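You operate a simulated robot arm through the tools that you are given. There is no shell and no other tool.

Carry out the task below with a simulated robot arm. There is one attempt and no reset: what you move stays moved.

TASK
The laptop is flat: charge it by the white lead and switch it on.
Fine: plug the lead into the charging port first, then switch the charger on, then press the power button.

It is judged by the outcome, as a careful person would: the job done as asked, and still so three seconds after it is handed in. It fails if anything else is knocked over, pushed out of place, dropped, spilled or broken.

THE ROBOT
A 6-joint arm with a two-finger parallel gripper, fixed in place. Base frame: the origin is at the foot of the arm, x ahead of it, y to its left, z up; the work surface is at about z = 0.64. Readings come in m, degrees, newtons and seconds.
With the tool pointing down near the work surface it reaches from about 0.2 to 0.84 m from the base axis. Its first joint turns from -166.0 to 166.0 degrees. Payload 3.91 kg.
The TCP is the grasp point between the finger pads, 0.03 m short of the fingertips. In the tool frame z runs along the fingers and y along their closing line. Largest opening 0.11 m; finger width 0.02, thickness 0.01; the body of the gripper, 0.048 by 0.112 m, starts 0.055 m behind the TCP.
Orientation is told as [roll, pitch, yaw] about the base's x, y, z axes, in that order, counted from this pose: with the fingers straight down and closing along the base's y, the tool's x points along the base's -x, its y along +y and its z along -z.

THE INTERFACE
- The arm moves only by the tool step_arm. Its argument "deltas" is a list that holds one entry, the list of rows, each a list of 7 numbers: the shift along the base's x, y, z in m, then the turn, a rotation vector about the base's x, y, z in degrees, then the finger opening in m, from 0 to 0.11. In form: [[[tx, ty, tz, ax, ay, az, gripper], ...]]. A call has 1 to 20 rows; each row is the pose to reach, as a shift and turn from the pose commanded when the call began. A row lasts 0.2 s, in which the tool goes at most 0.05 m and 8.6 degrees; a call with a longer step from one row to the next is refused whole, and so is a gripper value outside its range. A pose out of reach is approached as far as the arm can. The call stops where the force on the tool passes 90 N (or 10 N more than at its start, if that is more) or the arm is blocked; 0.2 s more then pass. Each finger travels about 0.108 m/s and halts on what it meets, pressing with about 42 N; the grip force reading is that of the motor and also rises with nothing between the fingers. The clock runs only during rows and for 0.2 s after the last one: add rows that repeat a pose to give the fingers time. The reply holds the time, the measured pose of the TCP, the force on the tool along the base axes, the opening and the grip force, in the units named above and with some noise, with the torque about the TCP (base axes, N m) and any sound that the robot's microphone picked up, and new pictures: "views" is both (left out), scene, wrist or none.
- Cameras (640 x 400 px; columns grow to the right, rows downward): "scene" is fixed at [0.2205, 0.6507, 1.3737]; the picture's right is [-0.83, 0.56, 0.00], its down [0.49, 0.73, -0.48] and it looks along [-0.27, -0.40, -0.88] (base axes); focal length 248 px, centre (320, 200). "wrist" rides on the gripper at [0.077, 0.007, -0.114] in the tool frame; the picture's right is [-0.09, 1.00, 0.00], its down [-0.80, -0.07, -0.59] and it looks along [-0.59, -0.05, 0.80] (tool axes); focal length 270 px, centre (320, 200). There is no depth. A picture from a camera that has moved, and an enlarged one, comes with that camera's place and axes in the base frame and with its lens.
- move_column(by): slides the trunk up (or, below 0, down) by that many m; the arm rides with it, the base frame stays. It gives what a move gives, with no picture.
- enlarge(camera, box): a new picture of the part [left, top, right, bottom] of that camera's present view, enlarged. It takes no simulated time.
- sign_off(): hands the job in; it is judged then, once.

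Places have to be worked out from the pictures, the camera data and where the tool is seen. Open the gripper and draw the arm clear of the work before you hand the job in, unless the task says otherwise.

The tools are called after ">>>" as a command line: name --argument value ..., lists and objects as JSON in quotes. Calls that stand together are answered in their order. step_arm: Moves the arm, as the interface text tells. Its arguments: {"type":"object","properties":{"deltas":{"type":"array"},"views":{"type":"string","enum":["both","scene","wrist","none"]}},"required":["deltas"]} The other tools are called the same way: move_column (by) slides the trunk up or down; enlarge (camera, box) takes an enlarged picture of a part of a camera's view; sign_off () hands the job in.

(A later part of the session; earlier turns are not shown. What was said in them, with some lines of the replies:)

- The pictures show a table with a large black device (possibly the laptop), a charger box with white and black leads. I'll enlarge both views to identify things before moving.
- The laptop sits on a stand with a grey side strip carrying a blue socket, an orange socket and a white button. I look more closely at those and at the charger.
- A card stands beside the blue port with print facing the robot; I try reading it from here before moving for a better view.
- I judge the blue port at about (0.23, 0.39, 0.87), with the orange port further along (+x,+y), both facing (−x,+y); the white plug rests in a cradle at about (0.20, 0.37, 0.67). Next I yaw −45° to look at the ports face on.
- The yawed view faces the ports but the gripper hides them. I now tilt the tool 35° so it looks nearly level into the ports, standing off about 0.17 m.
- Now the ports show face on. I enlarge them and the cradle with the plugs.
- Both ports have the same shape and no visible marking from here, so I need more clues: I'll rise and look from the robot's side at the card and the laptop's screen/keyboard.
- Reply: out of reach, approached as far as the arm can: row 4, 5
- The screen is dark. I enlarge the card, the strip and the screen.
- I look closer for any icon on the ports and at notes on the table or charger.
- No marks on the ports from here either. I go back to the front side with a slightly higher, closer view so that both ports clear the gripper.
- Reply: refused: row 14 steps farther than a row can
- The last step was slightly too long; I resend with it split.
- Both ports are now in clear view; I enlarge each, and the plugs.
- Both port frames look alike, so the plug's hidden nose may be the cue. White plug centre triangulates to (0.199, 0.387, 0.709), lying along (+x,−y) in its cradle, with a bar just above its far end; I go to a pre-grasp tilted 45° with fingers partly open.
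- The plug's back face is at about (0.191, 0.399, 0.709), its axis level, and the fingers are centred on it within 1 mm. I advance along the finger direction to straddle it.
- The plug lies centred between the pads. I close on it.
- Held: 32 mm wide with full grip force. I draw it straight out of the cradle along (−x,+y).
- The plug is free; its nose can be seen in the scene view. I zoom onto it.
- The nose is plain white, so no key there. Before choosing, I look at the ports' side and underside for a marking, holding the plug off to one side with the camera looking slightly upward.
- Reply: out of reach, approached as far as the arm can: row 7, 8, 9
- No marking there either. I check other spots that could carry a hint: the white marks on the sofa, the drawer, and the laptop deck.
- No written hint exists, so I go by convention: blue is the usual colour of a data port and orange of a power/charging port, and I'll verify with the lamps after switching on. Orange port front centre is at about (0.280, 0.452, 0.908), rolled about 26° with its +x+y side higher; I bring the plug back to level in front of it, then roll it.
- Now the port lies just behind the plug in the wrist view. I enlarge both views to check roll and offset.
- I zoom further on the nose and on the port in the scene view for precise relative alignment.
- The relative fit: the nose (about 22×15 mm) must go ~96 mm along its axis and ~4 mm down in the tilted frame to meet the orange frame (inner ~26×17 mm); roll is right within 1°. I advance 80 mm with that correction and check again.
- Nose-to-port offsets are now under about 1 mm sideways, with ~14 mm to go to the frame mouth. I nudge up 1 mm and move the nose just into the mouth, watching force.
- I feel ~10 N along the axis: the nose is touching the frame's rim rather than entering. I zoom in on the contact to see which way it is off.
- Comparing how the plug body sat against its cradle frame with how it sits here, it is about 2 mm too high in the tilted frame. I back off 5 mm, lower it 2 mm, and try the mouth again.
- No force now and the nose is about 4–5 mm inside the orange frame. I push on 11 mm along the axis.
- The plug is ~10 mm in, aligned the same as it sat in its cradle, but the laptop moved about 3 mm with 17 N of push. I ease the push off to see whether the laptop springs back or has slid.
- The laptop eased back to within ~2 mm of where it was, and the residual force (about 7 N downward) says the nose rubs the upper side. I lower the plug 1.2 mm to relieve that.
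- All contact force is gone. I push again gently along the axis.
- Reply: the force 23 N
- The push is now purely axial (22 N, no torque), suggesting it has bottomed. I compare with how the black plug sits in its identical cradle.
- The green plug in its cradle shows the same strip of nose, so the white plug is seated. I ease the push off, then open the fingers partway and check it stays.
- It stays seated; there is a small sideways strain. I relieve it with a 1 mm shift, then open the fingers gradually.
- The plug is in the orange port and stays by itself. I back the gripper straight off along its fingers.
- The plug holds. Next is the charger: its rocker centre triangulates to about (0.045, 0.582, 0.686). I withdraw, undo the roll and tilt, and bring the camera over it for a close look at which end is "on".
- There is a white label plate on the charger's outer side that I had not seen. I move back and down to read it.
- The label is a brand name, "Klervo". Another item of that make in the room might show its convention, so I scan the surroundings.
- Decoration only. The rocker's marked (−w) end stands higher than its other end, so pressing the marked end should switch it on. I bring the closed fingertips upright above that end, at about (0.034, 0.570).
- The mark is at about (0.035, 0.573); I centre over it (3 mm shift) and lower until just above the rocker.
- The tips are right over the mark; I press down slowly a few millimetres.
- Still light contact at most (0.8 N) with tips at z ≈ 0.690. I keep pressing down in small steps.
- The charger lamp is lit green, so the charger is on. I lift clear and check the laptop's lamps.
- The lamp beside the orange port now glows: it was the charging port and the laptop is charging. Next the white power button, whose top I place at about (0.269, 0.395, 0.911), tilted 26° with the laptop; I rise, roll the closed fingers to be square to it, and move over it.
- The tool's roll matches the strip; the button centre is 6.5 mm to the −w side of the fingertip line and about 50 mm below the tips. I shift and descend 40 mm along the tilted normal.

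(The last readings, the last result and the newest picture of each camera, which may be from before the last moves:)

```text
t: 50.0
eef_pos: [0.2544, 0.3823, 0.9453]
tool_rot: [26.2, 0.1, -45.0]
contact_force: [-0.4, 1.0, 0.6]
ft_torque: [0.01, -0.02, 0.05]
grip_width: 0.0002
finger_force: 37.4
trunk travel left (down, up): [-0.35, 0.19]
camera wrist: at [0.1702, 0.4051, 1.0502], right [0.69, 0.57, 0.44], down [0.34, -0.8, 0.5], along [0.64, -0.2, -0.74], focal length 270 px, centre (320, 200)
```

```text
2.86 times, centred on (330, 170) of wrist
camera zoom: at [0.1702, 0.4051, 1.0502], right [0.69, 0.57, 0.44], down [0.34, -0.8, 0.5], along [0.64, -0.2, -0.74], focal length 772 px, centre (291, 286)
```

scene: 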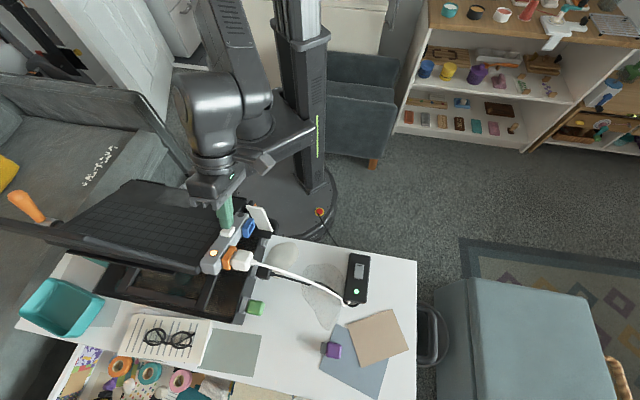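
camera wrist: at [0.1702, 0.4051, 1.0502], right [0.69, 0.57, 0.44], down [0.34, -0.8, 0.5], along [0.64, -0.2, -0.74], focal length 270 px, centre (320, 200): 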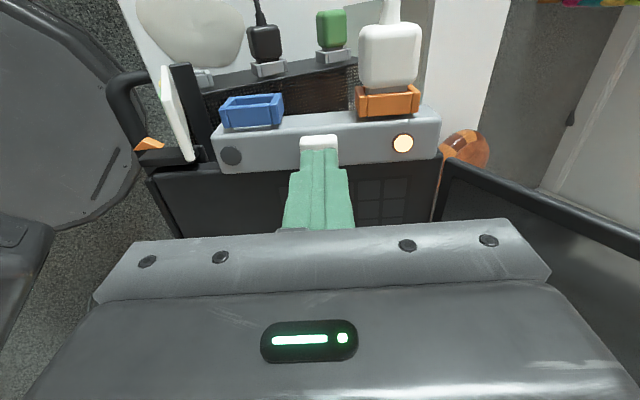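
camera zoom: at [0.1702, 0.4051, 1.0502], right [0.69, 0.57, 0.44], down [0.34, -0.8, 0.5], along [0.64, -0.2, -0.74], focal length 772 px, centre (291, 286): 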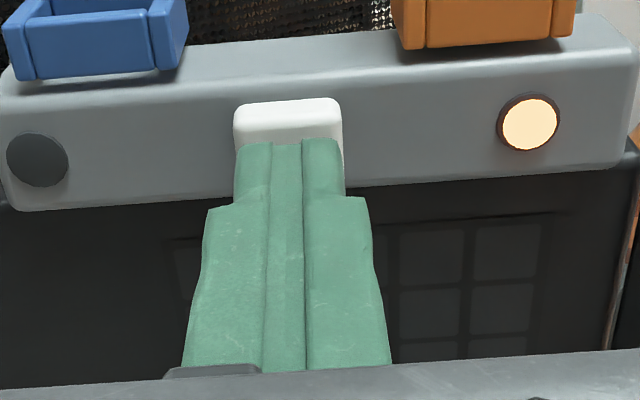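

The tips are centred over the button with about 1 cm to go. I press down along the normal in small steps.

>>> step_arm --deltas '[[[0.0009, 0.0009, -0.0027, 0, 0, 0, 0.0], [0.0019, 0.0019, -0.0054, 0, 0, 0, 0.0], [0.0028, 0.0028, -0.0081, 0, 0, 0, 0.0], [0.0034, 0.0034, -0.0099, 0, 0, 0, 0.0], [0.0034, 0.0034, -0.0099, 0, 0, 0, 0.0]]]'

>>> enlarge --camera "scene" --box '[195, 195, 275, 265]'

>>> enlarge --camera "wrist" --box '[230, 100, 430, 240]'

```text
t: 51.2
eef_pos: [0.2573, 0.3866, 0.9344]
tool_rot: [26.3, 0.0, -45.0]
contact_force: [0.4, -1.1, 0.6]
ft_torque: [-0.03, -0.03, -0.05]
grip_width: 0.0
finger_force: 37.6
trunk travel left (down, up): [-0.35, 0.19]
camera wrist: at [0.1734, 0.4084, 1.0403], right [0.69, 0.57, 0.44], down [0.34, -0.8, 0.5], along [0.64, -0.2, -0.74], focal length 270 px, centre (320, 200)
```

scene: 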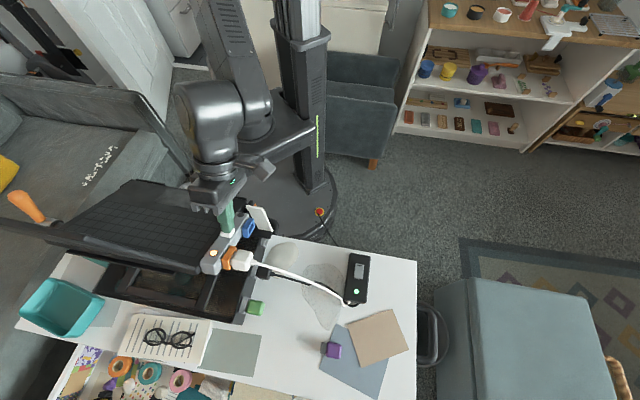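
wrist: 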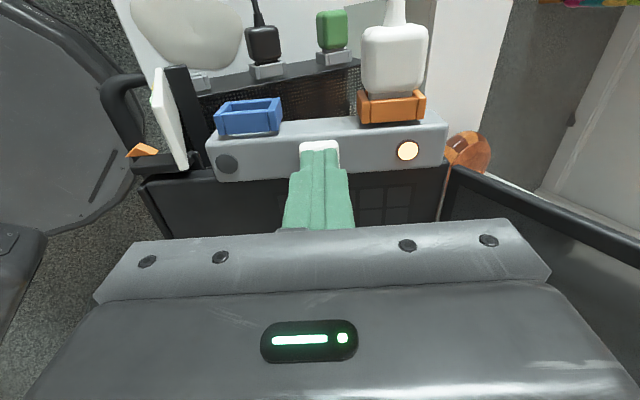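

```text
5.71 times, centred on (235, 230) of scene
camera zoom: at [0.2205, 0.6507, 1.3737], right [-0.83, 0.56, 0.0], down [0.49, 0.73, -0.48], along [-0.27, -0.4, -0.88], focal length 1420 px, centre (806, 29)
```

zoom: 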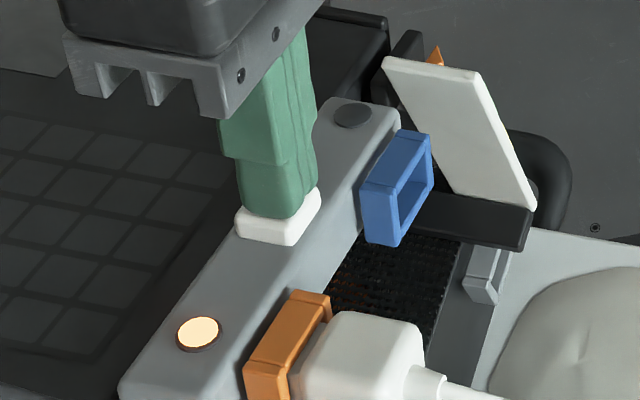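

```text
2.86 times, centred on (330, 170) of wrist
camera zoom: at [0.1734, 0.4084, 1.0403], right [0.69, 0.57, 0.44], down [0.34, -0.8, 0.5], along [0.64, -0.2, -0.74], focal length 772 px, centre (291, 286)
```

zoom: 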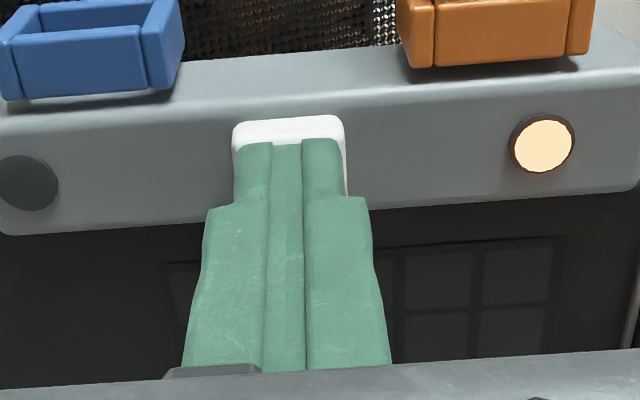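

Tips are just at the button's surface. I press on a few more millimetres, 1 mm per step.

>>> step_arm --deltas '[[[0.0003, 0.0003, -0.0009, 0, 0, 0, 0.0], [0.0006, 0.0006, -0.0018, 0, 0, 0, 0.0], [0.0009, 0.0009, -0.0027, 0, 0, 0, 0.0], [0.0012, 0.0012, -0.0036, 0, 0, 0, 0.0], [0.0012, 0.0012, -0.0036, 0, 0, 0, 0.0]]]'

>>> enlarge --camera "wrist" --box '[200, 80, 460, 240]'

>>> enlarge --camera "scene" --box '[195, 195, 275, 265]'

```text
t: 52.4
eef_pos: [0.26, 0.387, 0.9307]
tool_rot: [26.3, 0.1, -45.0]
contact_force: [-0.1, -1.1, 7.1]
ft_torque: [-0.04, -0.07, -0.01]
grip_width: 0.0
finger_force: 37.8
trunk travel left (down, up): [-0.35, 0.19]
camera wrist: at [0.1743, 0.4096, 1.037], right [0.69, 0.57, 0.44], down [0.34, -0.8, 0.5], along [0.64, -0.2, -0.74], focal length 270 px, centre (320, 200)
```

scene: 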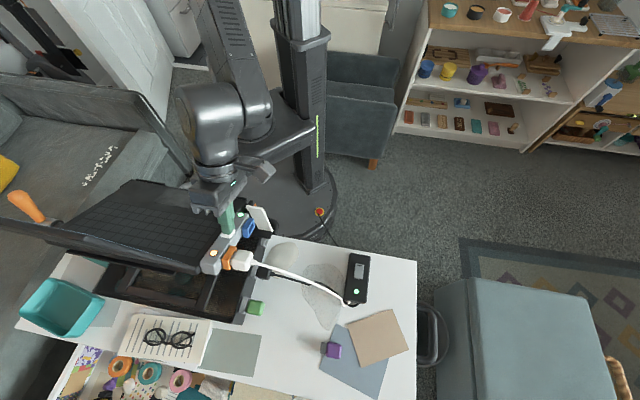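
wrist: 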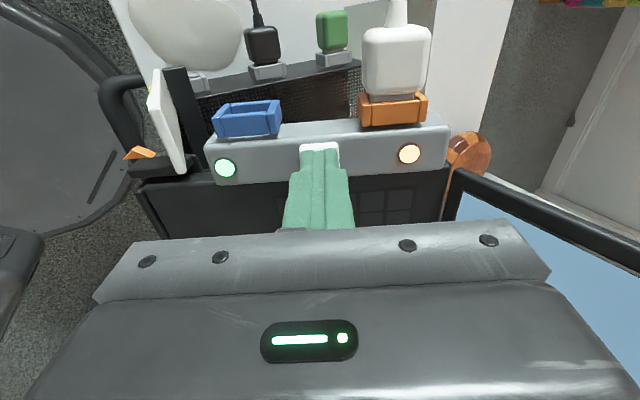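

```text
2.46 times, centred on (330, 160) of wrist
camera zoom: at [0.1743, 0.4096, 1.037], right [0.69, 0.57, 0.44], down [0.34, -0.8, 0.5], along [0.64, -0.2, -0.74], focal length 665 px, centre (295, 298)
```

zoom: 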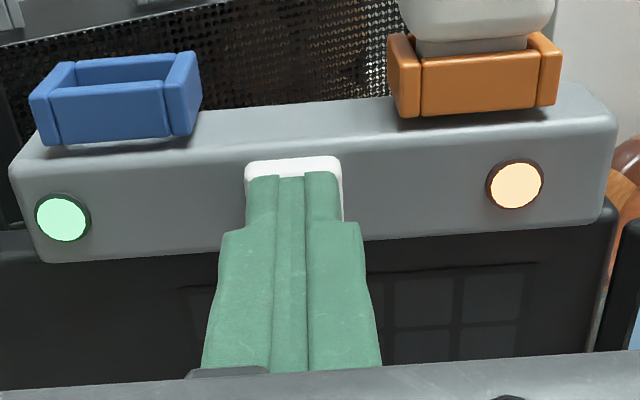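

```text
5.71 times, centred on (235, 230) of scene
camera zoom: at [0.2205, 0.6507, 1.3737], right [-0.83, 0.56, 0.0], down [0.49, 0.73, -0.48], along [-0.27, -0.4, -0.88], focal length 1420 px, centre (806, 29)
```

zoom: 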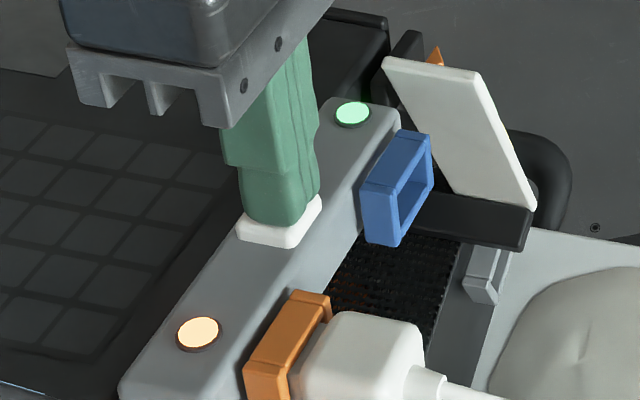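

The power lamp is green and the screen is lit. I lift off along the normal and draw the arm clear.

>>> step_arm --deltas '[[[-0.003, -0.003, 0.009, 0, 0, 0, 0.0], [-0.0125, -0.0125, 0.036, 0, 0, 0, 0.0], [-0.022, -0.022, 0.063, 0, 0, 0, 0.0], [-0.03, -0.025, 0.09, 0, 0, 0, 0.02], [-0.06, -0.005, 0.11, 0, 0, 0, 0.04], [-0.1, 0.015, 0.12, 0, 0, 0, 0.06], [-0.14, 0.035, 0.13, 0, 0, 0, 0.06], [-0.18, 0.06, 0.13, 0, 0, 0, 0.06], [-0.18, 0.06, 0.13, 0, 0, 0, 0.06]]]'

>>> enlarge --camera "scene" --box '[180, 185, 400, 315]'

>>> enlarge --camera "scene" --box '[205, 215, 285, 285]'

```text
t: 54.4
eef_pos: [0.0774, 0.449, 1.0612]
tool_rot: [26.2, 0.2, -45.1]
contact_force: [0.5, -0.2, -0.3]
ft_torque: [-0.04, 0.02, -0.03]
grip_width: 0.06
finger_force: 0.0
trunk travel left (down, up): [-0.35, 0.19]
camera wrist: at [-0.0066, 0.4709, 1.1672], right [0.69, 0.57, 0.44], down [0.34, -0.8, 0.5], along [0.64, -0.2, -0.74], focal length 270 px, centre (320, 200)
```

scene: 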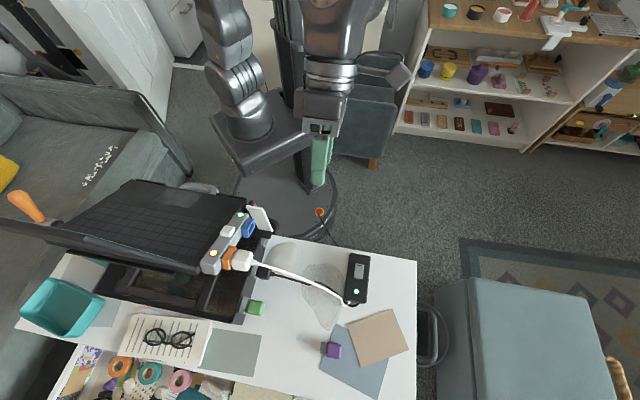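
wrist: 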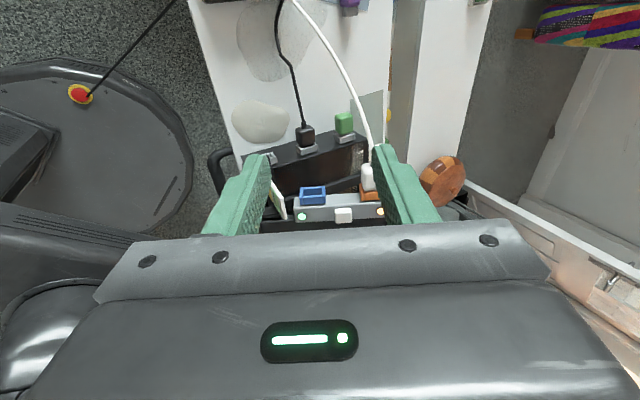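

```text
2.91 times, centred on (290, 250) of scene
camera zoom: at [0.2205, 0.6507, 1.3737], right [-0.83, 0.56, 0.0], down [0.49, 0.73, -0.48], along [-0.27, -0.4, -0.88], focal length 723 px, centre (407, 54)
```

zoom: 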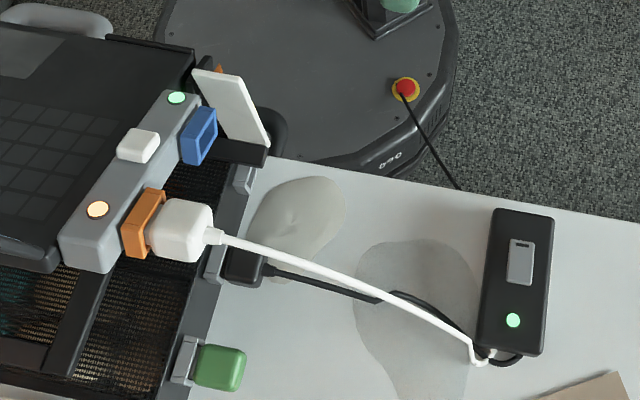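

```text
5.71 times, centred on (245, 250) of scene
camera zoom: at [0.2205, 0.6507, 1.3737], right [-0.83, 0.56, 0.0], down [0.49, 0.73, -0.48], along [-0.27, -0.4, -0.88], focal length 1420 px, centre (749, -86)
```

zoom: 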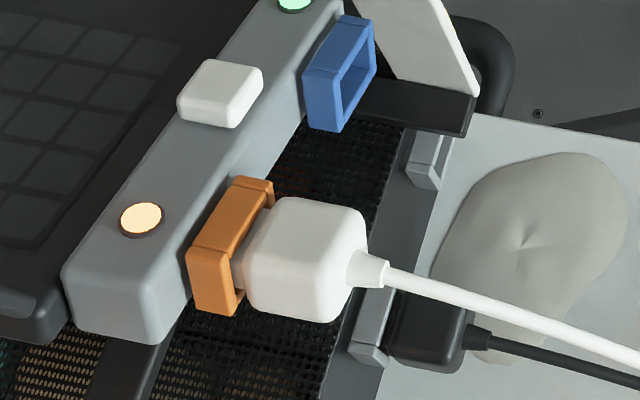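

The charger lamp, charge lamp and power lamp are all lit. The plug is seated, nothing else looks to have moved, and the open gripper is clear of the work, so I hand the job in.

>>> sign_off

```text
The job is handed in.
```

The laptop is charging from the white lead and switched on. I did it in the order you asked:

1. **Lead:** I took the white plug from its cradle and pushed it into the orange port. Neither port was labelled, so I chose orange by colour convention. The charge lamp beside it lit once the charger was on, which confirmed it.
2. **Charger:** I pressed the marked end of the rocker, and the charger's lamp turned green.
3. **Power:** I pressed the white button once. The power lamp turned green and the screen lit up.

**Laptop position:** pushing the plug in slid the laptop about 3–4 mm on its stand, and I left it there. I saw nothing else out of place. The gripper was open and clear of the table when I handed the job in.
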